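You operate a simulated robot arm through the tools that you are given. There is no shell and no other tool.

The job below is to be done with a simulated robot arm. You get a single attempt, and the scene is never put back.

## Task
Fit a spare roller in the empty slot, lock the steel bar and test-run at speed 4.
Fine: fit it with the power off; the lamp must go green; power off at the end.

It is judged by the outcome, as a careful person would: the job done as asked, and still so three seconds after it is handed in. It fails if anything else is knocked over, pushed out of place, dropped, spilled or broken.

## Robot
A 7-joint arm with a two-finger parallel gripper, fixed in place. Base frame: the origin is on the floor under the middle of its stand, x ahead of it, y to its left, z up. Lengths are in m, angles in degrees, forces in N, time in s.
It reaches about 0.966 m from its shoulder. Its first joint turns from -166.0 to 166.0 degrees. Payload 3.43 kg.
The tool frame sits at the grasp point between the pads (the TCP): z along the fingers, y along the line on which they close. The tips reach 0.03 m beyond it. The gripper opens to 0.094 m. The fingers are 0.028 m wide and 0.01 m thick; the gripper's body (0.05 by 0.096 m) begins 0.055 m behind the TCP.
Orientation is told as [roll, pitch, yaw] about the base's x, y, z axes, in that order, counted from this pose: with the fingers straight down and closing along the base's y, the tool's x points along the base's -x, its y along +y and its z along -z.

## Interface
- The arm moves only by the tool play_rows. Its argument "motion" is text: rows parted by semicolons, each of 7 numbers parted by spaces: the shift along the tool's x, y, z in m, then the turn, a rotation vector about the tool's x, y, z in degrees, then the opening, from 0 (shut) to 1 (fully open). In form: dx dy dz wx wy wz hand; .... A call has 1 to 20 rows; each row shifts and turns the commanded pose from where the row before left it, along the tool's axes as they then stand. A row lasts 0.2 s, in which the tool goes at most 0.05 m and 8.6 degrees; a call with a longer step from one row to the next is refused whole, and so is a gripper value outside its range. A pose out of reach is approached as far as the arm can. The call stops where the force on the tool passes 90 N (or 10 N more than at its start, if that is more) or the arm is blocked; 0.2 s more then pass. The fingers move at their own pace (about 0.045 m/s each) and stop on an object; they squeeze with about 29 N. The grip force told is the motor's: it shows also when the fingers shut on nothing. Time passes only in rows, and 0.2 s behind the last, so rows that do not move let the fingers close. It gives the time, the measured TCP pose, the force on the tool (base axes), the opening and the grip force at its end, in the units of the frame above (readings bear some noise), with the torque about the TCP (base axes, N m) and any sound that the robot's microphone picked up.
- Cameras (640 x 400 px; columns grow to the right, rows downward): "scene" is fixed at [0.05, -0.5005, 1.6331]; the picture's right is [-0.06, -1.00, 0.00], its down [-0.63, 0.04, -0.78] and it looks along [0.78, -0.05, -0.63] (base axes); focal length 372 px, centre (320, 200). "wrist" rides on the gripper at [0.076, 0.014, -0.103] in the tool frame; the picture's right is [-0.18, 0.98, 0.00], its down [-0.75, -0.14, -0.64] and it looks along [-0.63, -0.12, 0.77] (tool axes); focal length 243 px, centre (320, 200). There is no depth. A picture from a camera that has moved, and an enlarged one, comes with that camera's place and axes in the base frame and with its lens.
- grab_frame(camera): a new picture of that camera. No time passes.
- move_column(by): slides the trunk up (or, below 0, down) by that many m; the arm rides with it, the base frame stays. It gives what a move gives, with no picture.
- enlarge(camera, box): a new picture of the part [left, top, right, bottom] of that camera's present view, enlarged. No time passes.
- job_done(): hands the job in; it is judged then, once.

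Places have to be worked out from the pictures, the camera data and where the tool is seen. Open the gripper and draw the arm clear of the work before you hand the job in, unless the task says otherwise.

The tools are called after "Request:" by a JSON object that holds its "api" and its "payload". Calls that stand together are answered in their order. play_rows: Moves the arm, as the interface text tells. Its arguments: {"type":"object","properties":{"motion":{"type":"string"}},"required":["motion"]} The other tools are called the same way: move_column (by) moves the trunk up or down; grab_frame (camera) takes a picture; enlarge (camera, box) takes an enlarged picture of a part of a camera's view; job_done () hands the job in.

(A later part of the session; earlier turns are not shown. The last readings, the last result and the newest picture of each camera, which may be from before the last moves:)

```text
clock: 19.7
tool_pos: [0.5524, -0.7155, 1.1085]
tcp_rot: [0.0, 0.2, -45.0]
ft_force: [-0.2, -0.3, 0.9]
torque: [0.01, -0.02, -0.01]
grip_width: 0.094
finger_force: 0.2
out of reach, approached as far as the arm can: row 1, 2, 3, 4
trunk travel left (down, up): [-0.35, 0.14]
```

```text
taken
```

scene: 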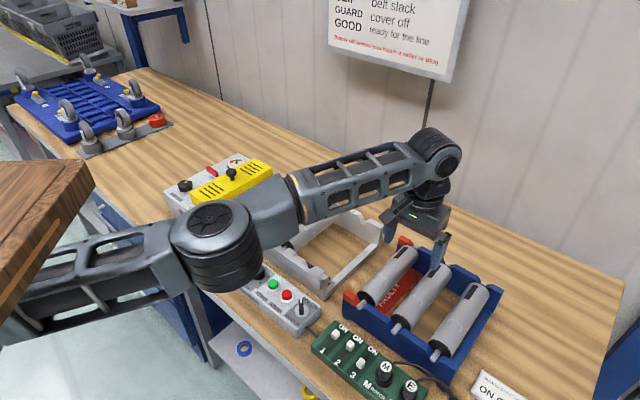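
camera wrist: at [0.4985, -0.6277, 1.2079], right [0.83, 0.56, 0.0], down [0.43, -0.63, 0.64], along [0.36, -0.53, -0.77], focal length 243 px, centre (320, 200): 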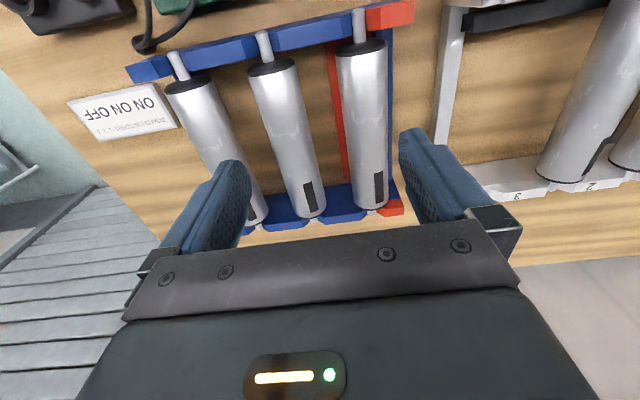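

Confirmed: lower relative to the trunk reaches further. I raise the trunk by the remaining 0.14 and lower the arm again.

Request:
{"api": "move_column", "payload": {"by": 0.14}}

Request:
{"api": "play_rows", "payload": {"motion": "0 0 0.035 0 0 0 1;0 0 0.035 0 0 0 1;0 0 0.035 0 0 0 1;0 0 0.035 0 0 0 1;0 0 0 0 0 0 1"}}

Request:
{"api": "grab_frame", "payload": {"camera": "scene"}}

Request:
{"api": "grab_frame", "payload": {"camera": "wrist"}}

```text
clock: 21.4
tool_pos: [0.5536, -0.7164, 1.2478]
tcp_rot: [0.1, 0.2, -44.9]
ft_force: [-0.4, 0.5, -0.5]
torque: [-0.01, 0.02, -0.03]
grip_width: 0.094
finger_force: 0.0
trunk travel left (down, up): [-0.49, 0.0]
```

```text
clock: 22.6
tool_pos: [0.5512, -0.7182, 1.1066]
tcp_rot: [0.1, 0.1, -44.9]
ft_force: [0.5, -1.1, 0.2]
torque: [0.02, 0.0, 0.0]
grip_width: 0.094
finger_force: 0.0
out of reach, approached as far as the arm can: row 1, 4
trunk travel left (down, up): [-0.49, 0.0]
```

```text
taken
```

scene: 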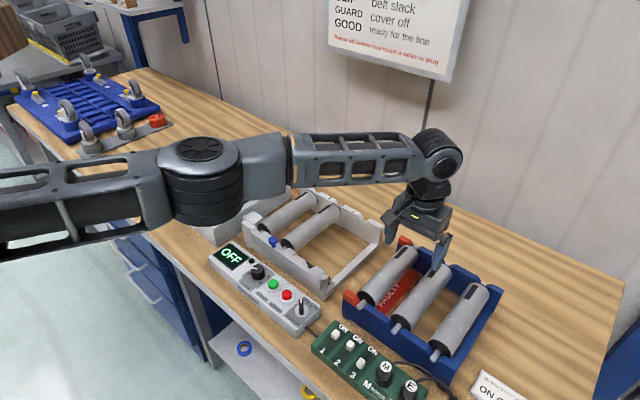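

```text
taken
camera wrist: at [0.5094, -0.655, 1.2095], right [0.83, 0.56, 0.0], down [0.43, -0.63, 0.64], along [0.36, -0.53, -0.77], focal length 243 px, centre (320, 200)
```

wrist: 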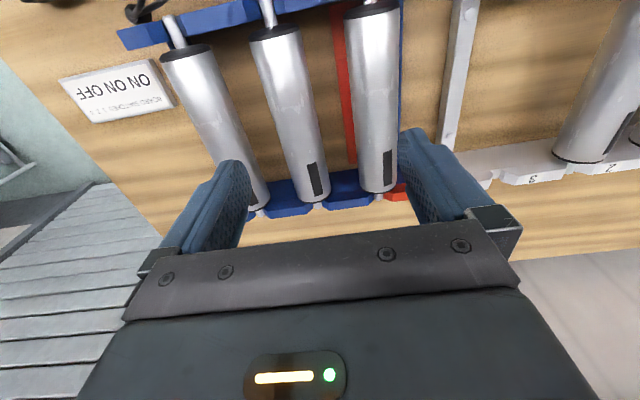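

The limits fit a shoulder near (0.30, 0.20, 1.24 at trunk mid), with ~0.95 m reach to the wrist; the spare's centre needs the wrist nearer, so I'll tilt the fingers outward ~20° along the roller and set the trunk about 0.1 below its start. First I retract and raise.

Request:
{"api": "play_rows", "payload": {"motion": "0.04 0 0 0 0 0 1;0.04 0 0 0 0 0 1;0 0 -0.04 0 0 0 1;0 0 -0.04 0 0 0 1;0 0 -0.04 0 0 0 1;0 0 -0.04 0 0 0 1;0 0 -0.04 0 0 0 1;0 0 0 0 0 0 1"}}

Request:
{"api": "move_column", "payload": {"by": -0.24}}

Request:
{"api": "grab_frame", "payload": {"camera": "scene"}}

```text
clock: 24.4
tool_pos: [0.4956, -0.6568, 1.3063]
tcp_rot: [0.1, 0.0, -45.0]
ft_force: [-0.6, -0.3, 0.2]
torque: [0.03, -0.01, 0.01]
grip_width: 0.094
finger_force: 0.1
trunk travel left (down, up): [-0.49, 0.0]
```

```text
clock: 26.9
tool_pos: [0.4953, -0.6582, 1.0649]
tcp_rot: [0.1, 0.1, -45.0]
ft_force: [-0.8, 0.5, -0.6]
torque: [0.0, -0.03, 0.0]
grip_width: 0.0942
finger_force: 0.0
trunk travel left (down, up): [-0.25, 0.24]
```

```text
taken
```

scene: 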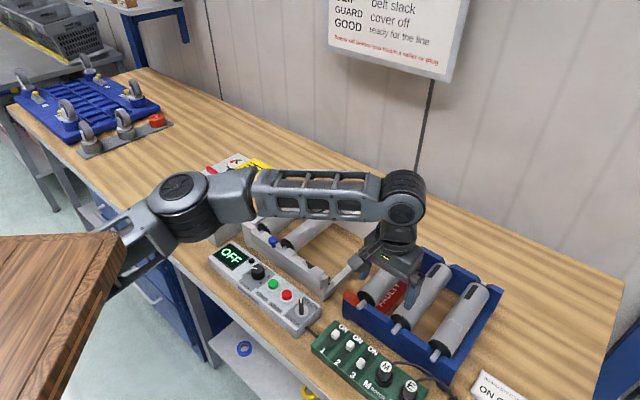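

Request:
{"api": "play_rows", "payload": {"motion": "0 0 0 0 -6.667 0 1;0 0 0 0 -6.667 0 1;0 0 0 0 -6.666 0 1;-0.0364 -0.0118 0.0132 0 0 0 1;-0.0364 -0.0118 0.0132 0 0 0 1;-0.0364 -0.0118 0.0132 0 0 0 0.84;0 0 0 0 0 0 0.84"}}

Request:
{"api": "grab_frame", "payload": {"camera": "wrist"}}

Request:
{"api": "grab_frame", "payload": {"camera": "scene"}}

```text
clock: 28.5
tool_pos: [0.5518, -0.7652, 1.0614]
tcp_rot: [0.2, -19.9, -45.2]
ft_force: [0.5, 0.3, 0.3]
torque: [-0.02, -0.03, 0.01]
grip_width: 0.0789
finger_force: 0.0
trunk travel left (down, up): [-0.25, 0.24]
```

```text
taken
camera wrist: at [0.4876, -0.6811, 1.1324], right [0.82, 0.57, 0.06], down [0.24, -0.45, 0.86], along [0.52, -0.69, -0.51], focal length 243 px, centre (320, 200)
```

wrist: 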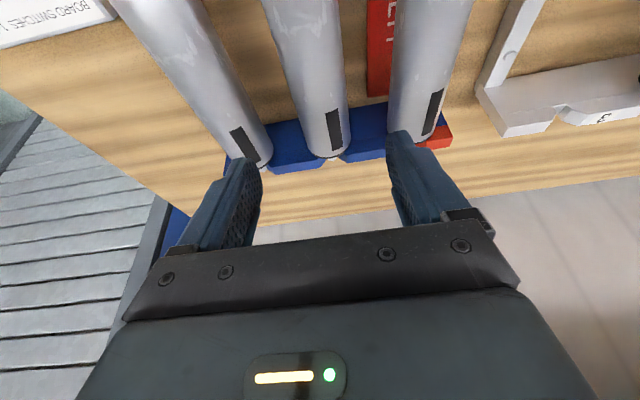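

```text
taken
```

scene: 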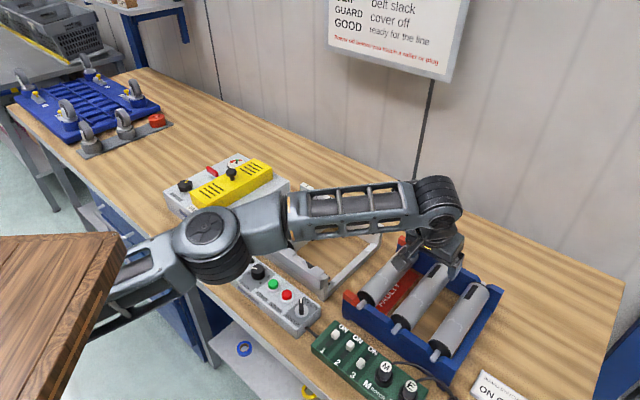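

The tilted pose reaches over the middle roller. I enlarge to verify lateral alignment before descending.

Request:
{"api": "enlarge", "payload": {"camera": "wrist", "box": [200, 0, 480, 175]}}

Request:
{"api": "enlarge", "payload": {"camera": "scene", "box": [340, 220, 510, 370]}}

```text
2.29 times, centred on (340, 88) of wrist
camera zoom: at [0.4876, -0.6811, 1.1324], right [0.82, 0.57, 0.06], down [0.24, -0.45, 0.86], along [0.52, -0.69, -0.51], focal length 555 px, centre (274, 457)
```

zoom: 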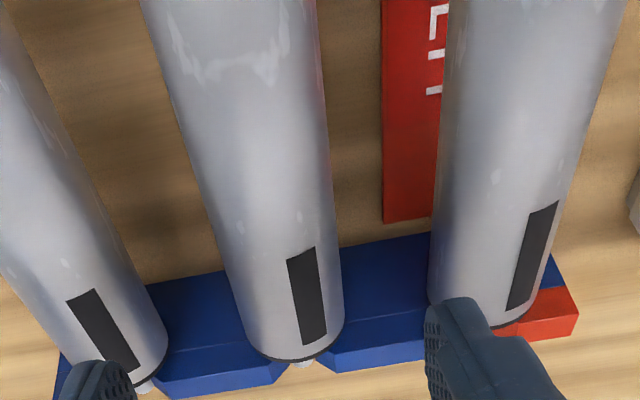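

```text
2.67 times, centred on (425, 295) of scene
camera zoom: at [0.05, -0.5005, 1.6331], right [-0.06, -1.0, 0.0], down [-0.63, 0.04, -0.78], along [0.78, -0.05, -0.63], focal length 992 px, centre (40, -53)
```

zoom: 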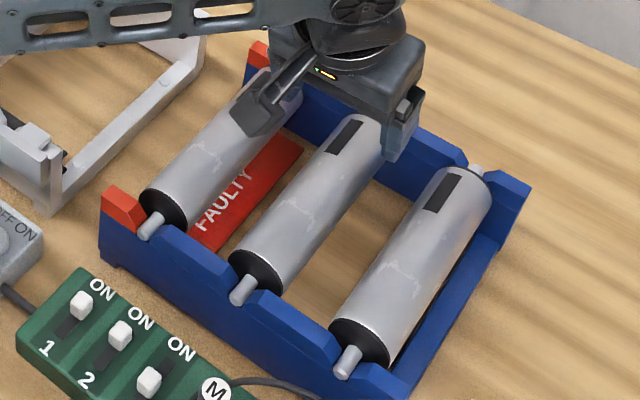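

Alignment is within ~1-2 mm: roller axis u≈-0.150, body centre w≈0.932. I descend 0.09 straight down first and look.

Request:
{"api": "play_rows", "payload": {"motion": "0.01026 0 0.0282 0 0 0 0.84;0.01026 0 0.0282 0 0 0 0.84;0.01026 0 0.0282 0 0 0 0.84;0 0 0 0 0 0 0.84"}}

Request:
{"api": "grab_frame", "payload": {"camera": "wrist"}}

Request:
{"api": "enlarge", "payload": {"camera": "scene", "box": [340, 220, 510, 370]}}

```text
clock: 29.5
tool_pos: [0.5519, -0.7658, 0.9755]
tcp_rot: [0.1, -20.0, -45.0]
ft_force: [0.3, 0.5, -0.8]
torque: [-0.01, 0.04, -0.02]
grip_width: 0.0789
finger_force: 0.1
trunk travel left (down, up): [-0.25, 0.24]
```

```text
taken
camera wrist: at [0.4877, -0.681, 1.0466], right [0.82, 0.57, 0.06], down [0.25, -0.45, 0.86], along [0.52, -0.69, -0.51], focal length 243 px, centre (320, 200)
```

wrist: 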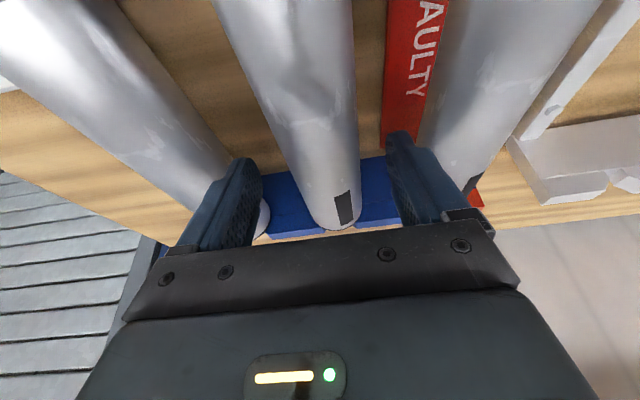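

```text
2.67 times, centred on (425, 295) of scene
camera zoom: at [0.05, -0.5005, 1.6331], right [-0.06, -1.0, 0.0], down [-0.63, 0.04, -0.78], along [0.78, -0.05, -0.63], focal length 992 px, centre (40, -53)
```

zoom: 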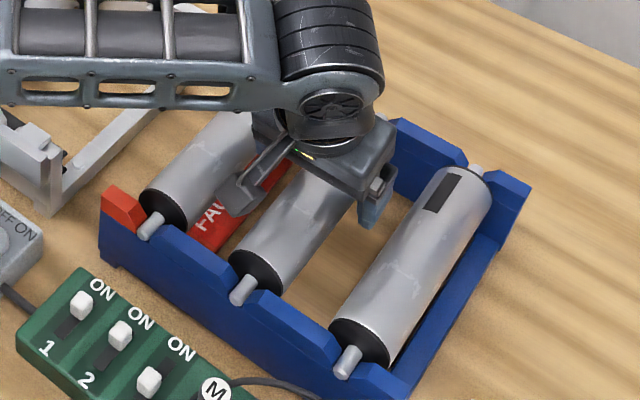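

The fingers straddle the middle roller with room on both sides. I go down the last 0.034 to axis height and close.

Request:
{"api": "play_rows", "payload": {"motion": "0.0058 0 0.016 0 0 0 0.84;0.0058 0 0.016 0 0 0 0.84;0 0 0 0 0 0 0.84"}}

Request:
{"api": "grab_frame", "payload": {"camera": "wrist"}}

```text
clock: 30.3
tool_pos: [0.5518, -0.7626, 0.9418]
tcp_rot: [0.0, -20.0, -45.0]
ft_force: [0.0, -0.3, -0.3]
torque: [0.03, 0.03, 0.02]
grip_width: 0.0789
finger_force: 0.0
trunk travel left (down, up): [-0.25, 0.24]
```

```text
taken
camera wrist: at [0.4879, -0.6794, 1.0123], right [0.82, 0.57, 0.06], down [0.25, -0.45, 0.86], along [0.52, -0.69, -0.51], focal length 243 px, centre (320, 200)
```

wrist: 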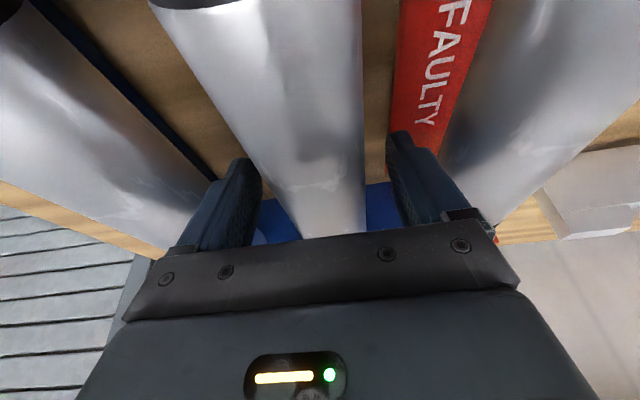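

No contact and centred well. I close the gripper.

Request:
{"api": "play_rows", "payload": {"motion": "0 0 0 0 0 0 0.6;0 0 0 0 0 0 0.3;0 0 0 0 0 0 0;0 0 0 0 0 0 0;0 0 0 0 0 0 0"}}

```text
clock: 31.5
tool_pos: [0.5526, -0.7641, 0.9422]
tcp_rot: [0.1, -20.0, -45.0]
ft_force: [-0.7, -0.9, -0.5]
torque: [0.0, -0.02, -0.04]
grip_width: 0.0534
finger_force: 29.3
trunk travel left (down, up): [-0.25, 0.24]
```

The roller is gripped (53 mm wide, 29 N). I lift slowly by 0.03 and check the load.

Request:
{"api": "play_rows", "payload": {"motion": "-0.0034 0 -0.0094 0 0 0 0;-0.0034 0 -0.0094 0 0 0 0;-0.0034 0 -0.0094 0 0 0 0;0 0 0 0 0 0 0"}}

Request:
{"api": "enlarge", "payload": {"camera": "scene", "box": [340, 220, 510, 370]}}

Request:
{"api": "grab_frame", "payload": {"camera": "wrist"}}

```text
clock: 32.5
tool_pos: [0.5522, -0.7643, 0.971]
tcp_rot: [0.2, -19.9, -45.0]
ft_force: [-0.4, -0.1, -3.9]
torque: [0.01, 0.02, 0.03]
grip_width: 0.0537
finger_force: 29.2
trunk travel left (down, up): [-0.25, 0.24]
```

```text
2.67 times, centred on (425, 295) of scene
camera zoom: at [0.05, -0.5005, 1.6331], right [-0.06, -1.0, 0.0], down [-0.63, 0.04, -0.78], along [0.78, -0.05, -0.63], focal length 992 px, centre (40, -53)
```

zoom: 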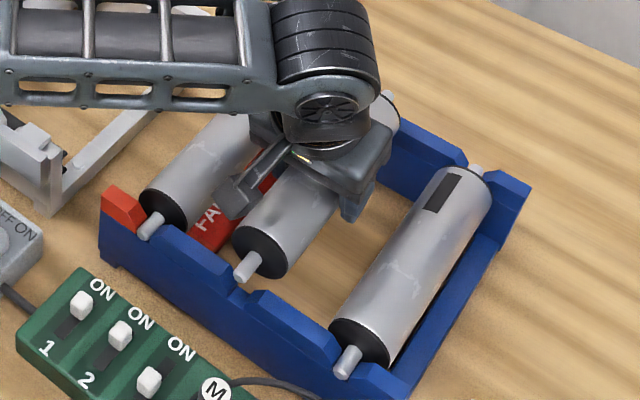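

```text
taken
camera wrist: at [0.4886, -0.6794, 1.0424], right [0.82, 0.57, 0.06], down [0.25, -0.45, 0.86], along [0.52, -0.69, -0.51], focal length 243 px, centre (320, 200)
```

wrist: 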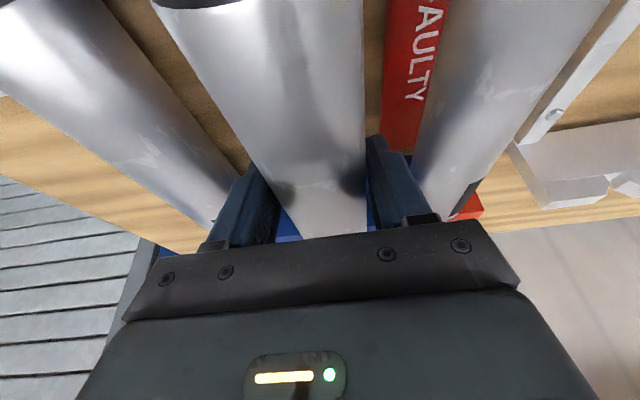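

Load is ~0.4 kg and balanced, the roller hangs level. I lift another 0.11 and carry it over slot 3 (u≈0.102, w≈0.942).

Request:
{"api": "play_rows", "payload": {"motion": "-0.0125 0 -0.0345 0 0 0 0;-0.0125 0 -0.0345 0 0 0 0;-0.0125 0 -0.0345 0 0 0 0;-0.0017 0.042 0.0006 0 0 0 0;-0.0017 0.042 0.0006 0 0 0 0;-0.0017 0.042 0.0006 0 0 0 0;-0.0017 0.042 0.0006 0 0 0 0;-0.0017 0.042 0.0006 0 0 0 0;-0.0017 0.042 0.0006 0 0 0 0;0 0 0 0 0 0 0;0 0 0 0 0 0 0"}}

Request:
{"api": "grab_frame", "payload": {"camera": "wrist"}}

Request:
{"api": "grab_frame", "payload": {"camera": "scene"}}

Request:
{"api": "enlarge", "payload": {"camera": "scene", "box": [240, 160, 420, 310]}}

```text
clock: 34.9
tool_pos: [0.7376, -0.5912, 1.0847]
tcp_rot: [0.1, -19.9, -45.0]
ft_force: [-0.6, -0.2, -3.6]
torque: [0.04, 0.04, -0.03]
grip_width: 0.0536
finger_force: 29.0
trunk travel left (down, up): [-0.25, 0.24]
```

```text
taken
camera wrist: at [0.6738, -0.5069, 1.1554], right [0.82, 0.57, 0.06], down [0.25, -0.45, 0.86], along [0.52, -0.69, -0.51], focal length 243 px, centre (320, 200)
```

wrist: 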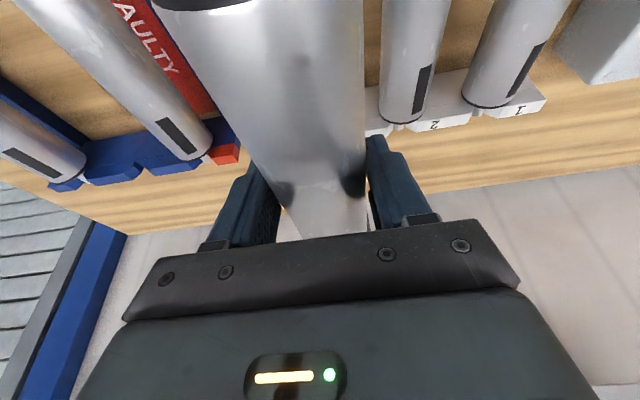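

```text
taken
```

scene: 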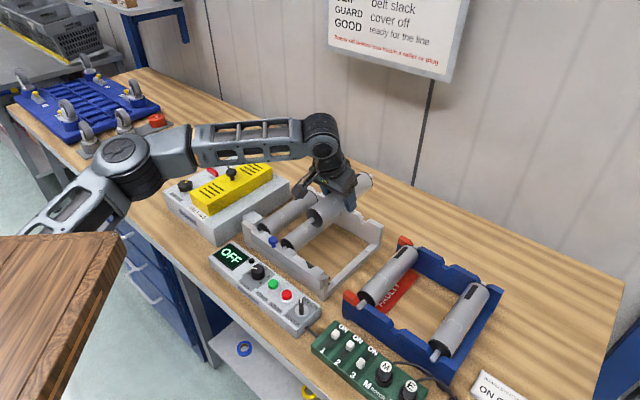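

```text
2.67 times, centred on (330, 235) of scene
camera zoom: at [0.05, -0.5005, 1.6331], right [-0.06, -1.0, 0.0], down [-0.63, 0.04, -0.78], along [0.78, -0.05, -0.63], focal length 992 px, centre (293, 107)
```

zoom: 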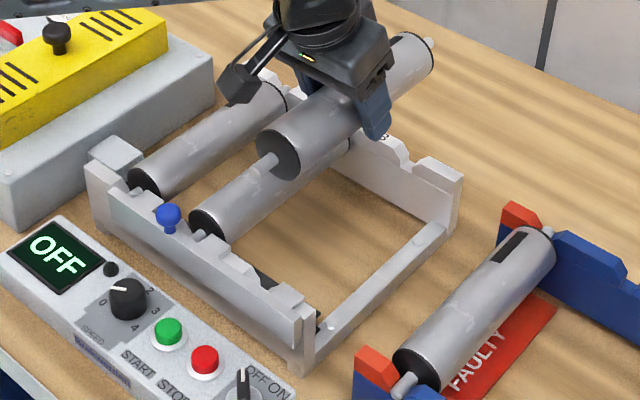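

I zoom the wrist view on frame slots 2/3 far plate to check lateral position.

Request:
{"api": "enlarge", "payload": {"camera": "wrist", "box": [355, 50, 555, 150]}}

Request:
{"api": "enlarge", "payload": {"camera": "scene", "box": [310, 160, 400, 240]}}

Request:
{"api": "enlarge", "payload": {"camera": "scene", "box": [260, 200, 350, 280]}}

```text
3.20 times, centred on (455, 100) of wrist
camera zoom: at [0.6738, -0.5069, 1.1554], right [0.82, 0.57, 0.06], down [0.25, -0.45, 0.86], along [0.52, -0.69, -0.51], focal length 776 px, centre (-112, 520)
```

zoom: 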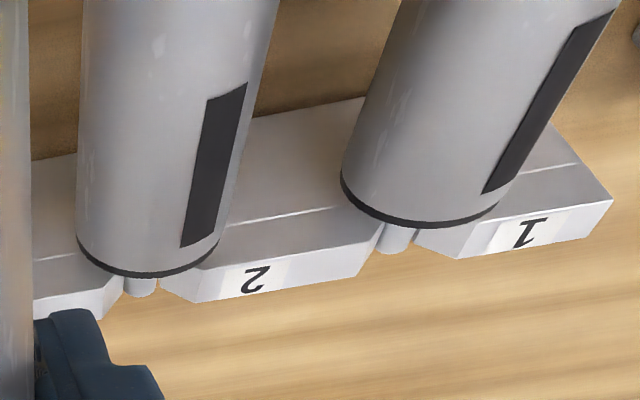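

```text
5.00 times, centred on (355, 200) of scene
camera zoom: at [0.05, -0.5005, 1.6331], right [-0.06, -1.0, 0.0], down [-0.63, 0.04, -0.78], along [0.78, -0.05, -0.63], focal length 1859 px, centre (145, 200)
```

zoom: 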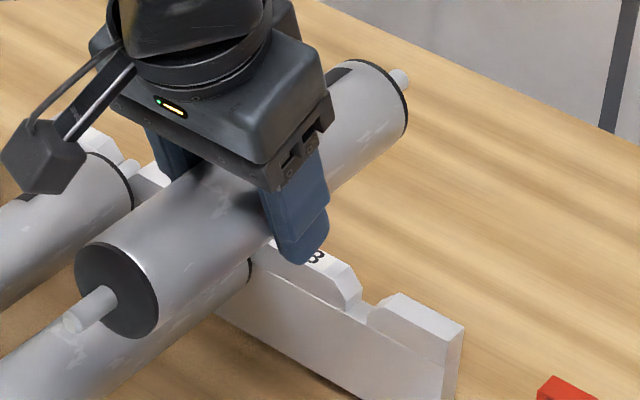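

```text
5.00 times, centred on (305, 240) of scene
camera zoom: at [0.05, -0.5005, 1.6331], right [-0.06, -1.0, 0.0], down [-0.63, 0.04, -0.78], along [0.78, -0.05, -0.63], focal length 1859 px, centre (395, 0)
```

zoom: 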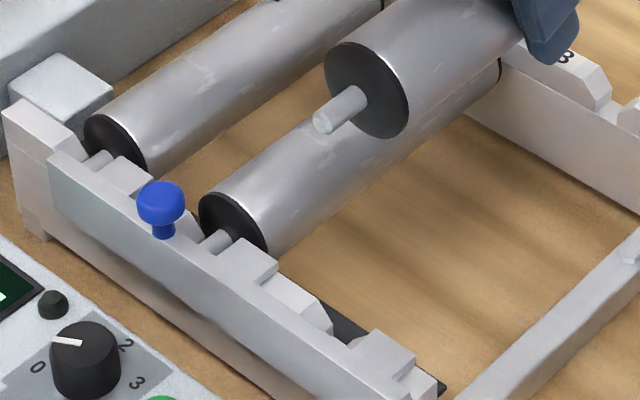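

The notch mouths are about 35 mm wide with chamfers, and my slot-3 estimate is u≈0.101. I shift -2 mm and lower to axis z≈0.96, just above the notches.

Request:
{"api": "play_rows", "payload": {"motion": "0.0101 -0.0005 0.0295 0 0 0 0;0.0101 -0.0005 0.0295 0 0 0 0;0.0101 -0.0005 0.0295 0 0 0 0;0.0101 -0.0005 0.0295 0 0 0 0;0 0 0 0 0 0 0"}}

Request:
{"api": "enlarge", "payload": {"camera": "scene", "box": [310, 170, 400, 250]}}

Request:
{"api": "enlarge", "payload": {"camera": "scene", "box": [260, 210, 350, 290]}}

Request:
{"api": "grab_frame", "payload": {"camera": "wrist"}}

```text
clock: 36.1
tool_pos: [0.7384, -0.5968, 0.9601]
tcp_rot: [0.1, -20.0, -45.1]
ft_force: [-3.1, -1.8, 6.5]
torque: [-0.57, -0.48, 0.05]
grip_width: 0.0537
finger_force: 29.4
trunk travel left (down, up): [-0.25, 0.24]
```

```text
5.00 times, centred on (355, 210) of scene
camera zoom: at [0.05, -0.5005, 1.6331], right [-0.06, -1.0, 0.0], down [-0.63, 0.04, -0.78], along [0.78, -0.05, -0.63], focal length 1859 px, centre (145, 150)
```

zoom: 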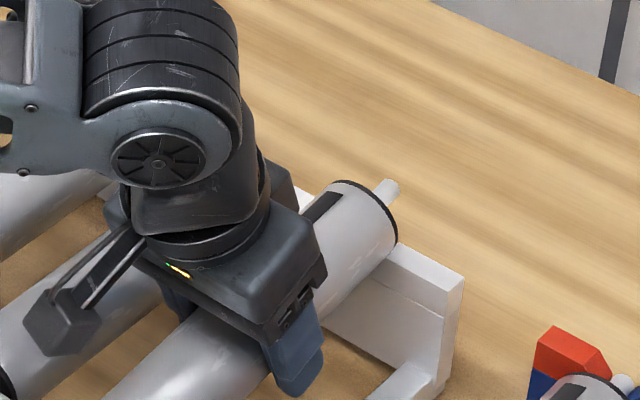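

```text
5.00 times, centred on (305, 250) of scene
camera zoom: at [0.05, -0.5005, 1.6331], right [-0.06, -1.0, 0.0], down [-0.63, 0.04, -0.78], along [0.78, -0.05, -0.63], focal length 1859 px, centre (395, -50)
```

zoom: 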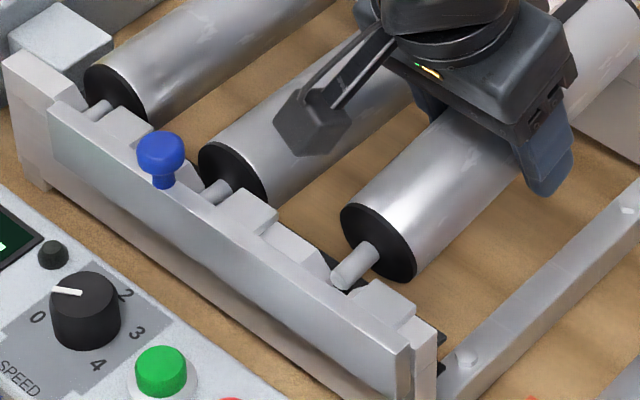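

```text
taken
camera wrist: at [0.6743, -0.5115, 1.0298], right [0.82, 0.57, 0.06], down [0.24, -0.45, 0.86], along [0.52, -0.69, -0.5], focal length 243 px, centre (320, 200)
```

wrist: 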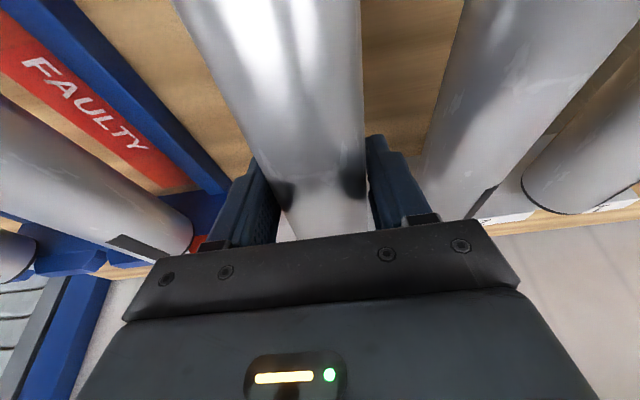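

Contact: force and torque show the far end of the roller resting on the far plate (I am ~5 mm too far along the axis) and the roller tipped a little in the grip. I lift 0.03, draw back 5 mm and look at its tilt.

Request:
{"api": "play_rows", "payload": {"motion": "-0.0051 0 -0.0141 0 0 0 0;-0.0051 0 -0.0141 0 0 0 0;0.0047 0 -0.0017 0 0 0 0;0 0 0 0 0 0 0"}}

Request:
{"api": "enlarge", "payload": {"camera": "scene", "box": [270, 170, 400, 280]}}

Request:
{"api": "grab_frame", "payload": {"camera": "wrist"}}

```text
clock: 37.1
tool_pos: [0.7358, -0.592, 0.9887]
tcp_rot: [0.1, -20.0, -45.0]
ft_force: [0.0, -0.8, -3.8]
torque: [-0.02, 0.0, 0.0]
grip_width: 0.0537
finger_force: 29.4
trunk travel left (down, up): [-0.25, 0.24]
```

```text
3.64 times, centred on (335, 225) of scene
camera zoom: at [0.05, -0.5005, 1.6331], right [-0.06, -1.0, 0.0], down [-0.63, 0.04, -0.78], along [0.78, -0.05, -0.63], focal length 1352 px, centre (266, 109)
```

zoom: 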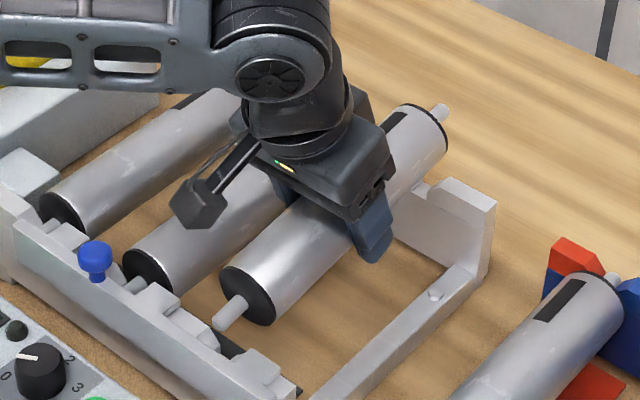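

```text
taken
camera wrist: at [0.6715, -0.5078, 1.0588], right [0.82, 0.57, 0.06], down [0.25, -0.45, 0.86], along [0.52, -0.69, -0.51], focal length 243 px, centre (320, 200)
```

wrist: 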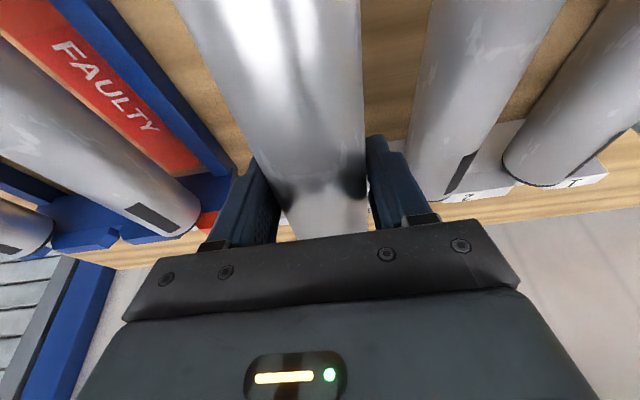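

The scene geometry shows the roller tipped ~8° (near end low). I rotate the tool +8° about the closing axis to level it, shift 3 mm back, and re-measure.

Request:
{"api": "play_rows", "payload": {"motion": "0 0 0 0 4 0 0;0 0 0 0 4 0 0;0.0029 0 -0.0006 0 0 0 0;0 0 0 0 0 0 0"}}

Request:
{"api": "enlarge", "payload": {"camera": "scene", "box": [270, 170, 400, 280]}}

Request:
{"api": "grab_frame", "payload": {"camera": "wrist"}}

```text
clock: 38.1
tool_pos: [0.7329, -0.5926, 0.9881]
tcp_rot: [0.0, -11.9, -45.0]
ft_force: [0.4, 0.0, -3.5]
torque: [0.02, -0.02, 0.02]
grip_width: 0.0539
finger_force: 29.1
trunk travel left (down, up): [-0.25, 0.24]
```

```text
3.64 times, centred on (335, 225) of scene
camera zoom: at [0.05, -0.5005, 1.6331], right [-0.06, -1.0, 0.0], down [-0.63, 0.04, -0.78], along [0.78, -0.05, -0.63], focal length 1352 px, centre (266, 109)
```

zoom: 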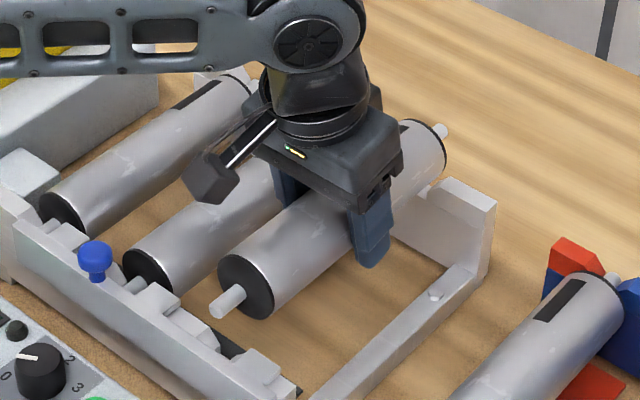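

```text
taken
camera wrist: at [0.6768, -0.5152, 1.0727], right [0.82, 0.57, 0.04], down [0.33, -0.53, 0.78], along [0.47, -0.63, -0.62], focal length 243 px, centre (320, 200)
```

wrist: 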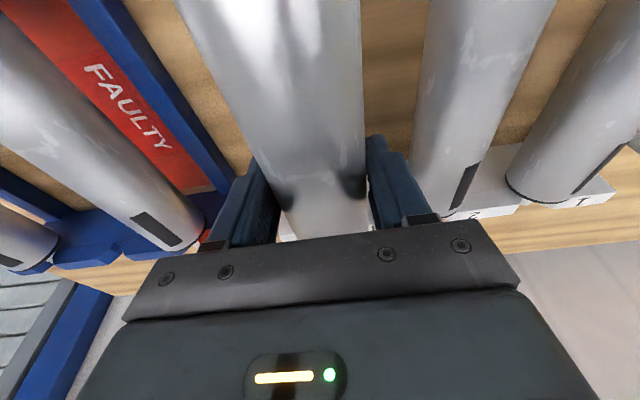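

The roller is level within ~1° and its centre is within ~2 mm of roller 2's axial position. I lower in small steps, watching the force.

Request:
{"api": "play_rows", "payload": {"motion": "0.0025 0 0.0118 0 0 0 0;0.0025 0 0.0118 0 0 0 0;0.0019 0 0.0088 0 0 0 0;0 0 0 0 0 0 0"}}

Request:
{"api": "enlarge", "payload": {"camera": "scene", "box": [270, 170, 400, 280]}}

```text
clock: 39.1
tool_pos: [0.7324, -0.5913, 0.9544]
tcp_rot: [0.1, -12.0, -45.1]
ft_force: [0.3, 0.2, -4.3]
torque: [0.0, 0.01, 0.0]
grip_width: 0.0536
finger_force: 28.8
trunk travel left (down, up): [-0.25, 0.24]
```

```text
3.64 times, centred on (335, 225) of scene
camera zoom: at [0.05, -0.5005, 1.6331], right [-0.06, -1.0, 0.0], down [-0.63, 0.04, -0.78], along [0.78, -0.05, -0.63], focal length 1352 px, centre (266, 109)
```

zoom: 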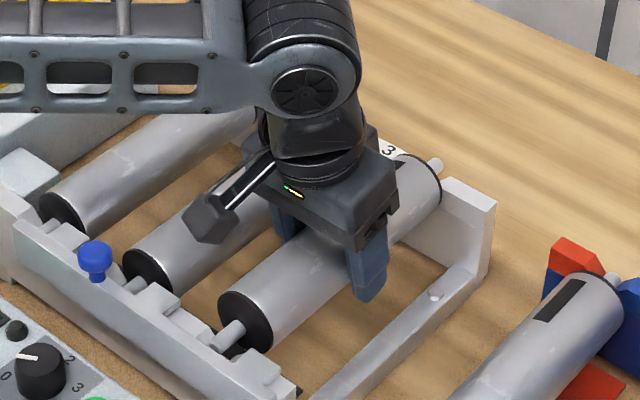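

No contact now at z=0.954, lower than before. I continue down by 14 mm in small steps.

Request:
{"api": "play_rows", "payload": {"motion": "0.0015 0 0.007 0 0 0 0;0.0015 0 0.007 0 0 0 0;0 0 0 0 0 0 0"}}

Request:
{"api": "enlarge", "payload": {"camera": "scene", "box": [270, 170, 400, 280]}}

Request:
{"api": "enlarge", "payload": {"camera": "scene", "box": [280, 220, 350, 280]}}

Request:
{"api": "enlarge", "payload": {"camera": "scene", "box": [350, 190, 400, 235]}}

```text
clock: 39.9
tool_pos: [0.7326, -0.5916, 0.9403]
tcp_rot: [0.0, -12.0, -45.0]
ft_force: [0.4, -1.4, -1.7]
torque: [-0.21, -0.22, 0.03]
grip_width: 0.0538
finger_force: 28.8
trunk travel left (down, up): [-0.25, 0.24]
```

```text
3.64 times, centred on (335, 225) of scene
camera zoom: at [0.05, -0.5005, 1.6331], right [-0.06, -1.0, 0.0], down [-0.63, 0.04, -0.78], along [0.78, -0.05, -0.63], focal length 1352 px, centre (266, 109)
```

zoom: 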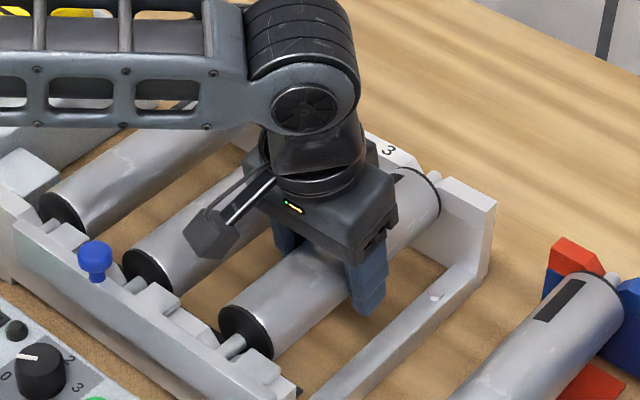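

```text
6.67 times, centred on (315, 250) of scene
camera zoom: at [0.05, -0.5005, 1.6331], right [-0.06, -1.0, 0.0], down [-0.63, 0.04, -0.78], along [0.78, -0.05, -0.63], focal length 2479 px, centre (353, -133)
```

zoom: 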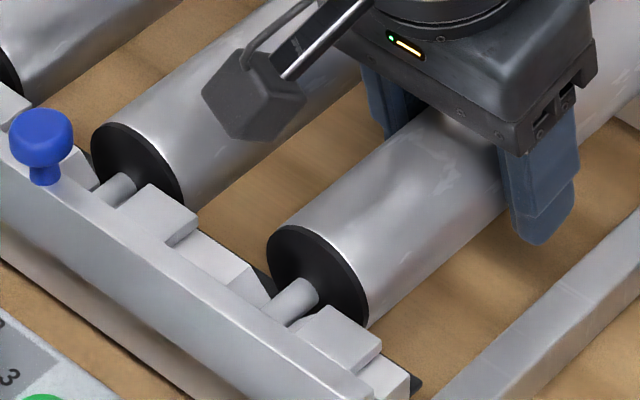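

```text
8.89 times, centred on (375, 212) of scene
camera zoom: at [0.05, -0.5005, 1.6331], right [-0.06, -1.0, 0.0], down [-0.63, 0.04, -0.78], along [0.78, -0.05, -0.63], focal length 3305 px, centre (-169, 89)
```

zoom: 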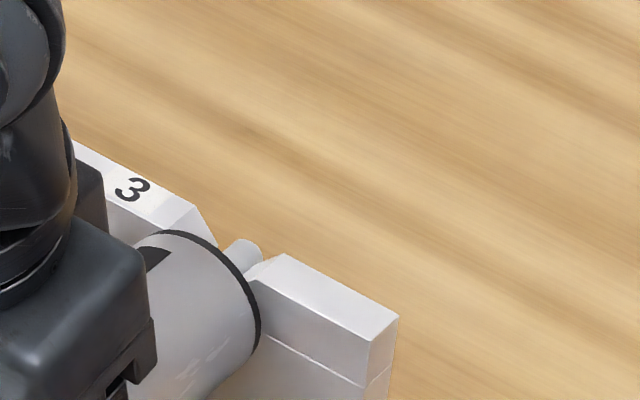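

Both shafts are entering their notches; a light contact shows at the far end. I ease down 6 mm with a 1 mm shift towards slot 2 and read the forces.

Request:
{"api": "play_rows", "payload": {"motion": "0.0006 0.001 0.003 0 0 0 0;0.0006 0 0.003 0 0 0 0;0 0 0 0 0 0 0"}}

Request:
{"api": "enlarge", "payload": {"camera": "scene", "box": [280, 220, 350, 280]}}

Request:
{"api": "enlarge", "payload": {"camera": "scene", "box": [350, 190, 400, 235]}}

```text
clock: 40.7
tool_pos: [0.7324, -0.5902, 0.9378]
tcp_rot: [0.0, -12.2, -45.1]
ft_force: [-6.8, -3.2, 25.7]
torque: [-0.12, -0.01, -0.3]
grip_width: 0.0544
finger_force: 28.9
trunk travel left (down, up): [-0.25, 0.24]
```

```text
6.67 times, centred on (315, 250) of scene
camera zoom: at [0.05, -0.5005, 1.6331], right [-0.06, -1.0, 0.0], down [-0.63, 0.04, -0.78], along [0.78, -0.05, -0.63], focal length 2479 px, centre (353, -133)
```

zoom: 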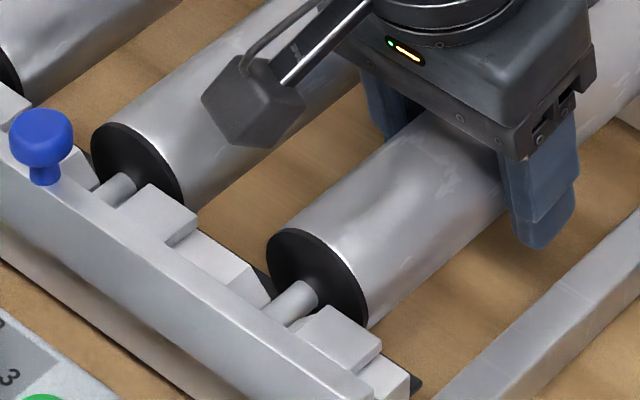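

```text
8.89 times, centred on (375, 212) of scene
camera zoom: at [0.05, -0.5005, 1.6331], right [-0.06, -1.0, 0.0], down [-0.63, 0.04, -0.78], along [0.78, -0.05, -0.63], focal length 3305 px, centre (-169, 89)
```

zoom: 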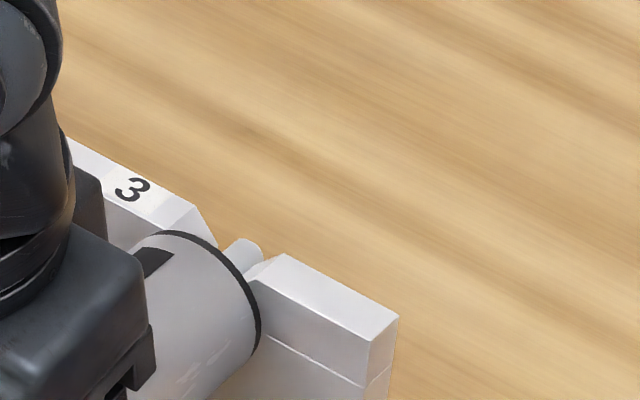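

Both shafts press ~30 N on the chamfers, and the side force (-7 N along û) says the notch is further from slot 2. I lift 5 mm, shift 3 mm that way, and lower again.

Request:
{"api": "play_rows", "payload": {"motion": "-0.001 0 -0.0049 0 0 0 0;0 -0.003 0 0 0 0 0;0.001 0 0.0049 0 0 0 0;0 0 0 0 0 0 0"}}

```text
clock: 41.7
tool_pos: [0.7326, -0.5916, 0.937]
tcp_rot: [0.2, -12.1, -44.9]
ft_force: [4.3, 7.1, 20.4]
torque: [0.47, 0.37, -0.03]
grip_width: 0.0537
finger_force: 29.2
trunk travel left (down, up): [-0.25, 0.24]
```

Now the side force is reversed (+8 N), so the notch centre lies between. I shift back 1.5 mm and check visually against roller 2's seating.

Request:
{"api": "play_rows", "payload": {"motion": "0 0.0015 0 0 0 0 0;0 0 0 0 0 0 0"}}

Request:
{"api": "enlarge", "payload": {"camera": "scene", "box": [280, 220, 350, 280]}}

Request:
{"api": "enlarge", "payload": {"camera": "scene", "box": [345, 185, 395, 230]}}

Request:
{"api": "grab_frame", "payload": {"camera": "wrist"}}

```text
clock: 42.3
tool_pos: [0.7333, -0.591, 0.9365]
tcp_rot: [0.1, -12.1, -45.0]
ft_force: [8.8, 2.1, 23.7]
torque: [0.02, -0.1, 0.14]
grip_width: 0.0542
finger_force: 29.1
trunk travel left (down, up): [-0.25, 0.24]
```

```text
6.67 times, centred on (315, 250) of scene
camera zoom: at [0.05, -0.5005, 1.6331], right [-0.06, -1.0, 0.0], down [-0.63, 0.04, -0.78], along [0.78, -0.05, -0.63], focal length 2479 px, centre (353, -133)
```

zoom: 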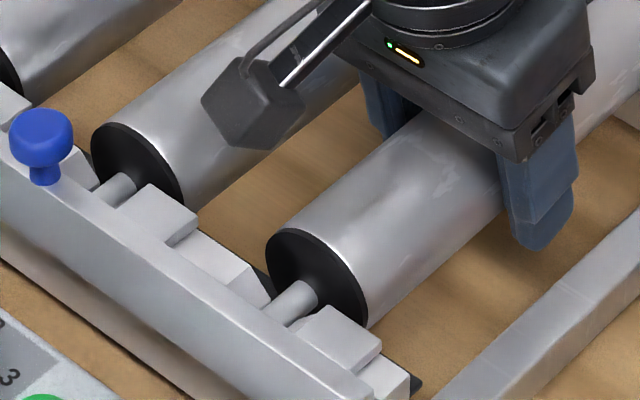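

```text
8.89 times, centred on (370, 208) of scene
camera zoom: at [0.05, -0.5005, 1.6331], right [-0.06, -1.0, 0.0], down [-0.63, 0.04, -0.78], along [0.78, -0.05, -0.63], focal length 3305 px, centre (-124, 133)
```

zoom: 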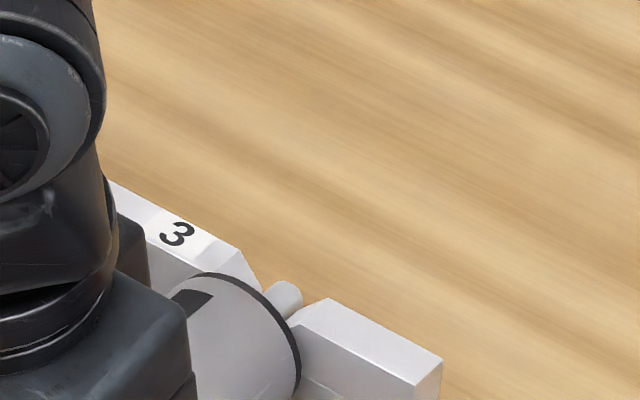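

```text
taken
camera wrist: at [0.6766, -0.5143, 1.0214], right [0.82, 0.57, 0.04], down [0.33, -0.53, 0.79], along [0.47, -0.63, -0.62], focal length 243 px, centre (320, 200)
```

wrist: 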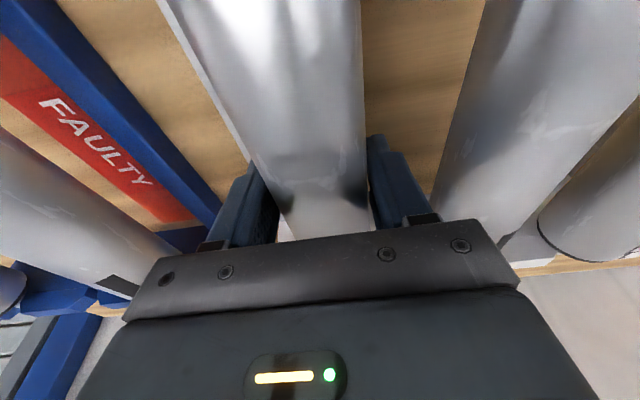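

The shafts are laterally centred in the notch mouths but about 5 mm above the seat, wedged by the stiff grip. I ease off the downward push by 1.5 mm and open the fingers so the roller can settle by its own weight in the chamfers.

Request:
{"api": "play_rows", "payload": {"motion": "-0.0003 0 -0.0015 0 0 0 0;0 0 0 0 0 0 0.62;0 0 0 0 0 0 0.7;0 0 0 0 0 0 0.8;0 0 0 0 0 0 0.84;0 0 0 0 0 0 0.84"}}

Request:
{"api": "enlarge", "payload": {"camera": "scene", "box": [280, 220, 350, 280]}}

Request:
{"api": "enlarge", "payload": {"camera": "scene", "box": [345, 185, 395, 230]}}

```text
clock: 43.7
tool_pos: [0.7322, -0.5915, 0.9377]
tcp_rot: [-0.1, -12.0, -45.0]
ft_force: [-0.6, 0.6, 0.8]
torque: [0.03, 0.02, -0.01]
grip_width: 0.0791
finger_force: 0.0
trunk travel left (down, up): [-0.25, 0.24]
```

```text
6.67 times, centred on (315, 250) of scene
camera zoom: at [0.05, -0.5005, 1.6331], right [-0.06, -1.0, 0.0], down [-0.63, 0.04, -0.78], along [0.78, -0.05, -0.63], focal length 2479 px, centre (353, -133)
```

zoom: 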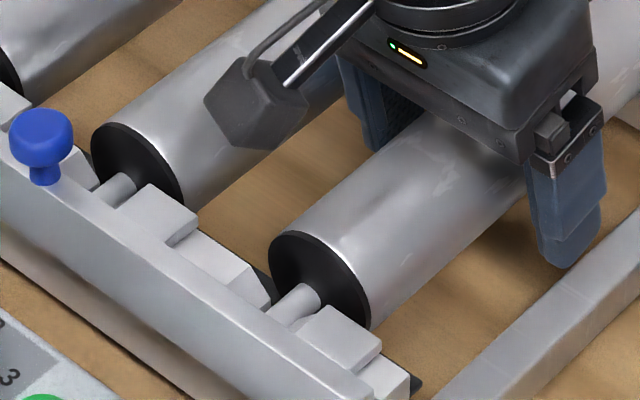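

```text
8.89 times, centred on (370, 208) of scene
camera zoom: at [0.05, -0.5005, 1.6331], right [-0.06, -1.0, 0.0], down [-0.63, 0.04, -0.78], along [0.78, -0.05, -0.63], focal length 3305 px, centre (-124, 133)
```

zoom: 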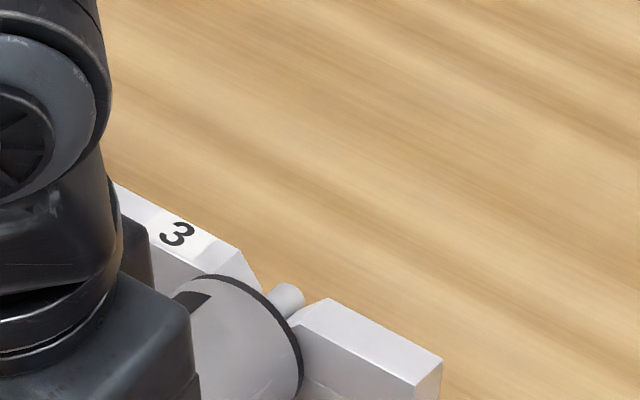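

The roller rests free now. I compare its seating in detail with roller 2 at both ends.

Request:
{"api": "enlarge", "payload": {"camera": "scene", "box": [280, 232, 312, 258]}}

Request:
{"api": "enlarge", "payload": {"camera": "scene", "box": [300, 248, 332, 274]}}

Request:
{"api": "grab_frame", "payload": {"camera": "wrist"}}

```text
15.38 times, centred on (296, 245) of scene
camera zoom: at [0.05, -0.5005, 1.6331], right [-0.06, -1.0, 0.0], down [-0.63, 0.04, -0.78], along [0.78, -0.05, -0.63], focal length 5720 px, centre (689, -492)
```

zoom: 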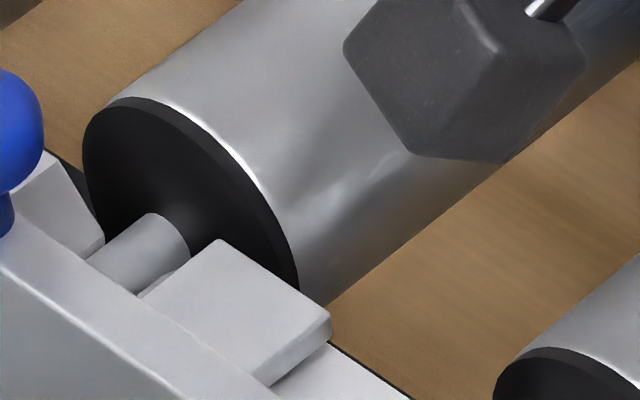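

```text
15.38 times, centred on (316, 261) of scene
camera zoom: at [0.05, -0.5005, 1.6331], right [-0.06, -1.0, 0.0], down [-0.63, 0.04, -0.78], along [0.78, -0.05, -0.63], focal length 5720 px, centre (382, -738)
```

zoom: 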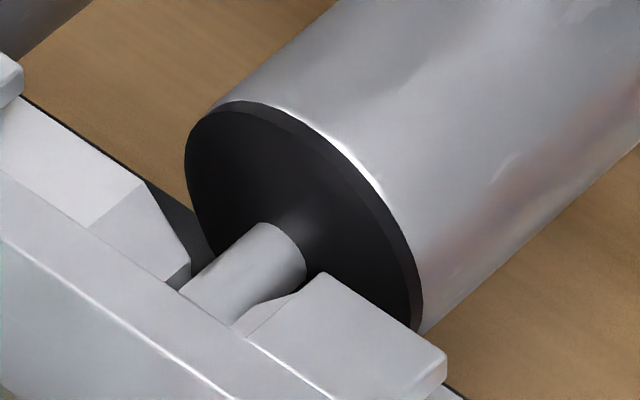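

```text
taken
camera wrist: at [0.6762, -0.5153, 1.0216], right [0.82, 0.57, 0.04], down [0.33, -0.53, 0.78], along [0.47, -0.63, -0.62], focal length 243 px, centre (320, 200)
```

wrist: 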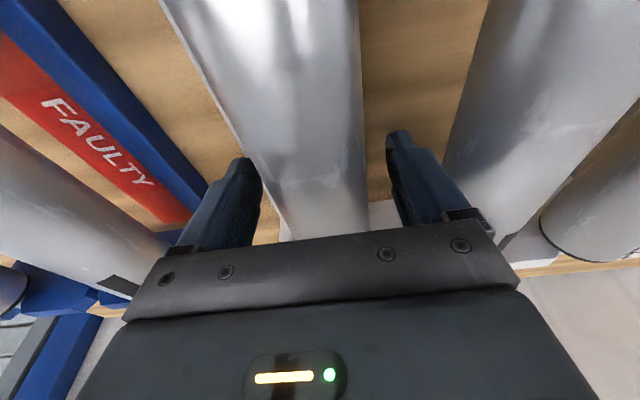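

Roller 3's shaft sits in its notch just like roller 2's, only ~5 mm further along its axis. I close lightly again, slide it 4.5 mm towards the bar to match the others, and open.

Request:
{"api": "play_rows", "payload": {"motion": "0 0 0 0 0 0 0.5;0 0 0 0 0 0 0.4;0 0 0 0 0 0 0.4;0.0015 0 -0.0003 0 0 0 0.4;0.0015 0 -0.0003 0 0 0 0.4;0.0015 0 -0.0003 0 0 0 0.4;0 0 0 0 0 0 0.4"}}

Request:
{"api": "enlarge", "payload": {"camera": "scene", "box": [300, 248, 332, 274]}}

Request:
{"api": "enlarge", "payload": {"camera": "scene", "box": [345, 185, 395, 230]}}

```text
clock: 45.3
tool_pos: [0.7296, -0.5862, 0.9366]
tcp_rot: [0.0, -12.0, -45.0]
ft_force: [4.0, -7.6, 6.6]
torque: [0.0, 0.08, -0.03]
grip_width: 0.0541
finger_force: 29.3
trunk travel left (down, up): [-0.25, 0.24]
```

```text
15.38 times, centred on (316, 261) of scene
camera zoom: at [0.05, -0.5005, 1.6331], right [-0.06, -1.0, 0.0], down [-0.63, 0.04, -0.78], along [0.78, -0.05, -0.63], focal length 5720 px, centre (382, -738)
```

zoom: 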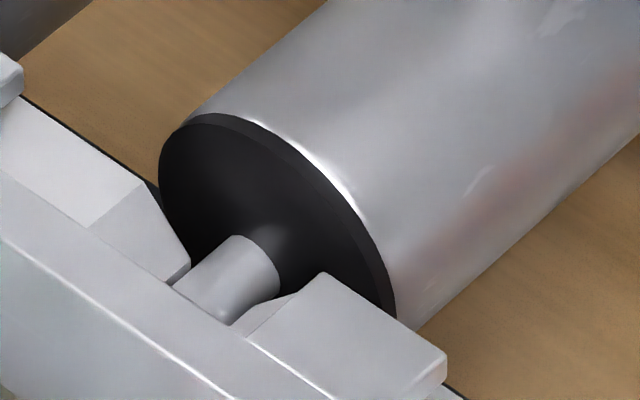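

```text
8.89 times, centred on (370, 208) of scene
camera zoom: at [0.05, -0.5005, 1.6331], right [-0.06, -1.0, 0.0], down [-0.63, 0.04, -0.78], along [0.78, -0.05, -0.63], focal length 3305 px, centre (-124, 133)
```

zoom: 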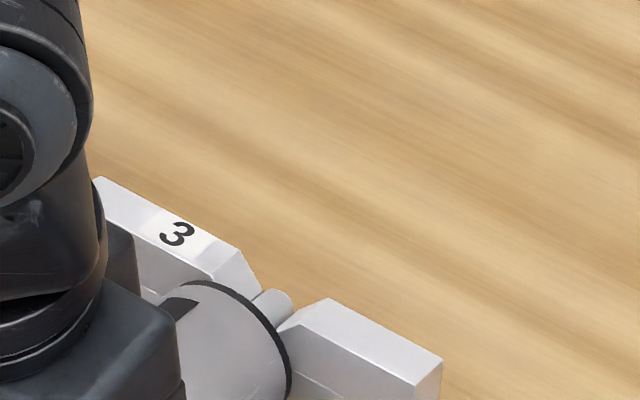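

It now matches roller 2's axial position. I open the fingers and lift straight up clear of the roller.

Request:
{"api": "play_rows", "payload": {"motion": "0 0 0 0 0 0 0.65;0 0 0 0 0 0 0.75;0 0 0 0 0 0 0.84;0 0 0 0 0 0 0.84;-0.0062 0 -0.0293 0 0 0 0.84;-0.0083 0 -0.0391 0 0 0 0.84;-0.0083 0 -0.0391 0 0 0 0.84;-0.0083 0 -0.0391 0 0 0 0.84;0 0 0 0 0 0 0.84"}}

Request:
{"api": "enlarge", "payload": {"camera": "scene", "box": [240, 170, 400, 300]}}

Request:
{"api": "grab_frame", "payload": {"camera": "wrist"}}

Request:
{"api": "grab_frame", "payload": {"camera": "scene"}}

```text
clock: 47.3
tool_pos: [0.7294, -0.5893, 1.0868]
tcp_rot: [0.0, -11.9, -44.9]
ft_force: [-1.0, -0.6, -0.9]
torque: [-0.01, 0.02, -0.05]
grip_width: 0.0788
finger_force: 0.0
trunk travel left (down, up): [-0.25, 0.24]
```

```text
3.08 times, centred on (320, 235) of scene
camera zoom: at [0.05, -0.5005, 1.6331], right [-0.06, -1.0, 0.0], down [-0.63, 0.04, -0.78], along [0.78, -0.05, -0.63], focal length 1144 px, centre (320, 92)
```

zoom: 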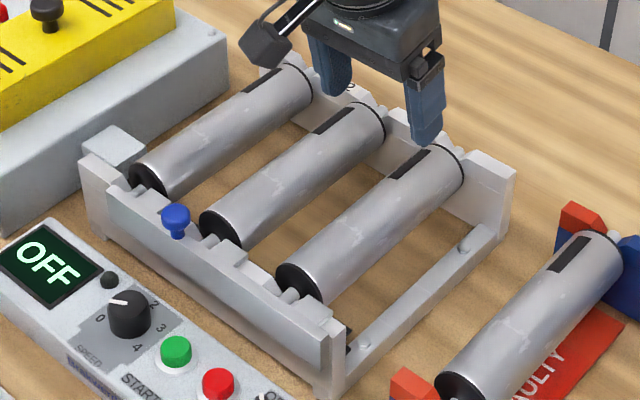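

```text
taken
camera wrist: at [0.6734, -0.5122, 1.1712], right [0.82, 0.57, 0.04], down [0.33, -0.53, 0.78], along [0.47, -0.63, -0.62], focal length 243 px, centre (320, 200)
```

wrist: 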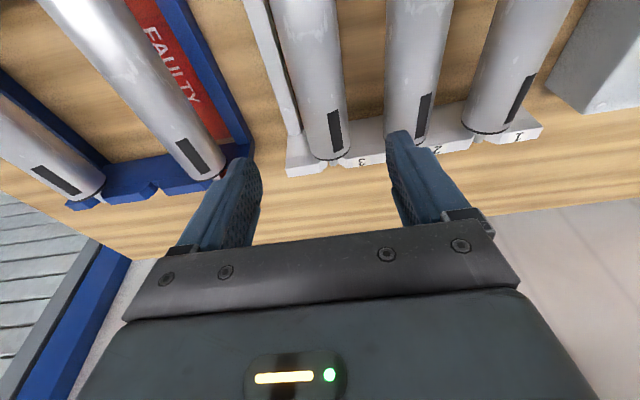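

```text
taken
```

scene: 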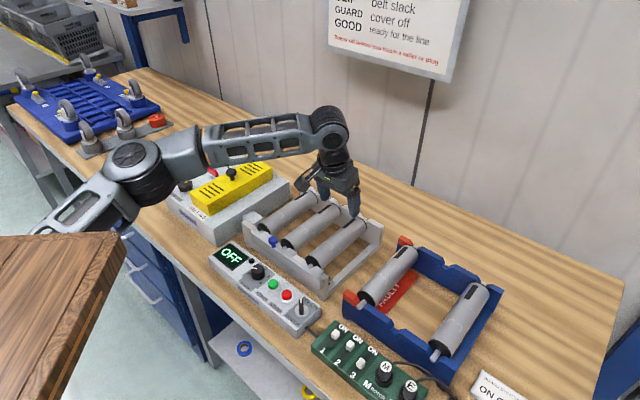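

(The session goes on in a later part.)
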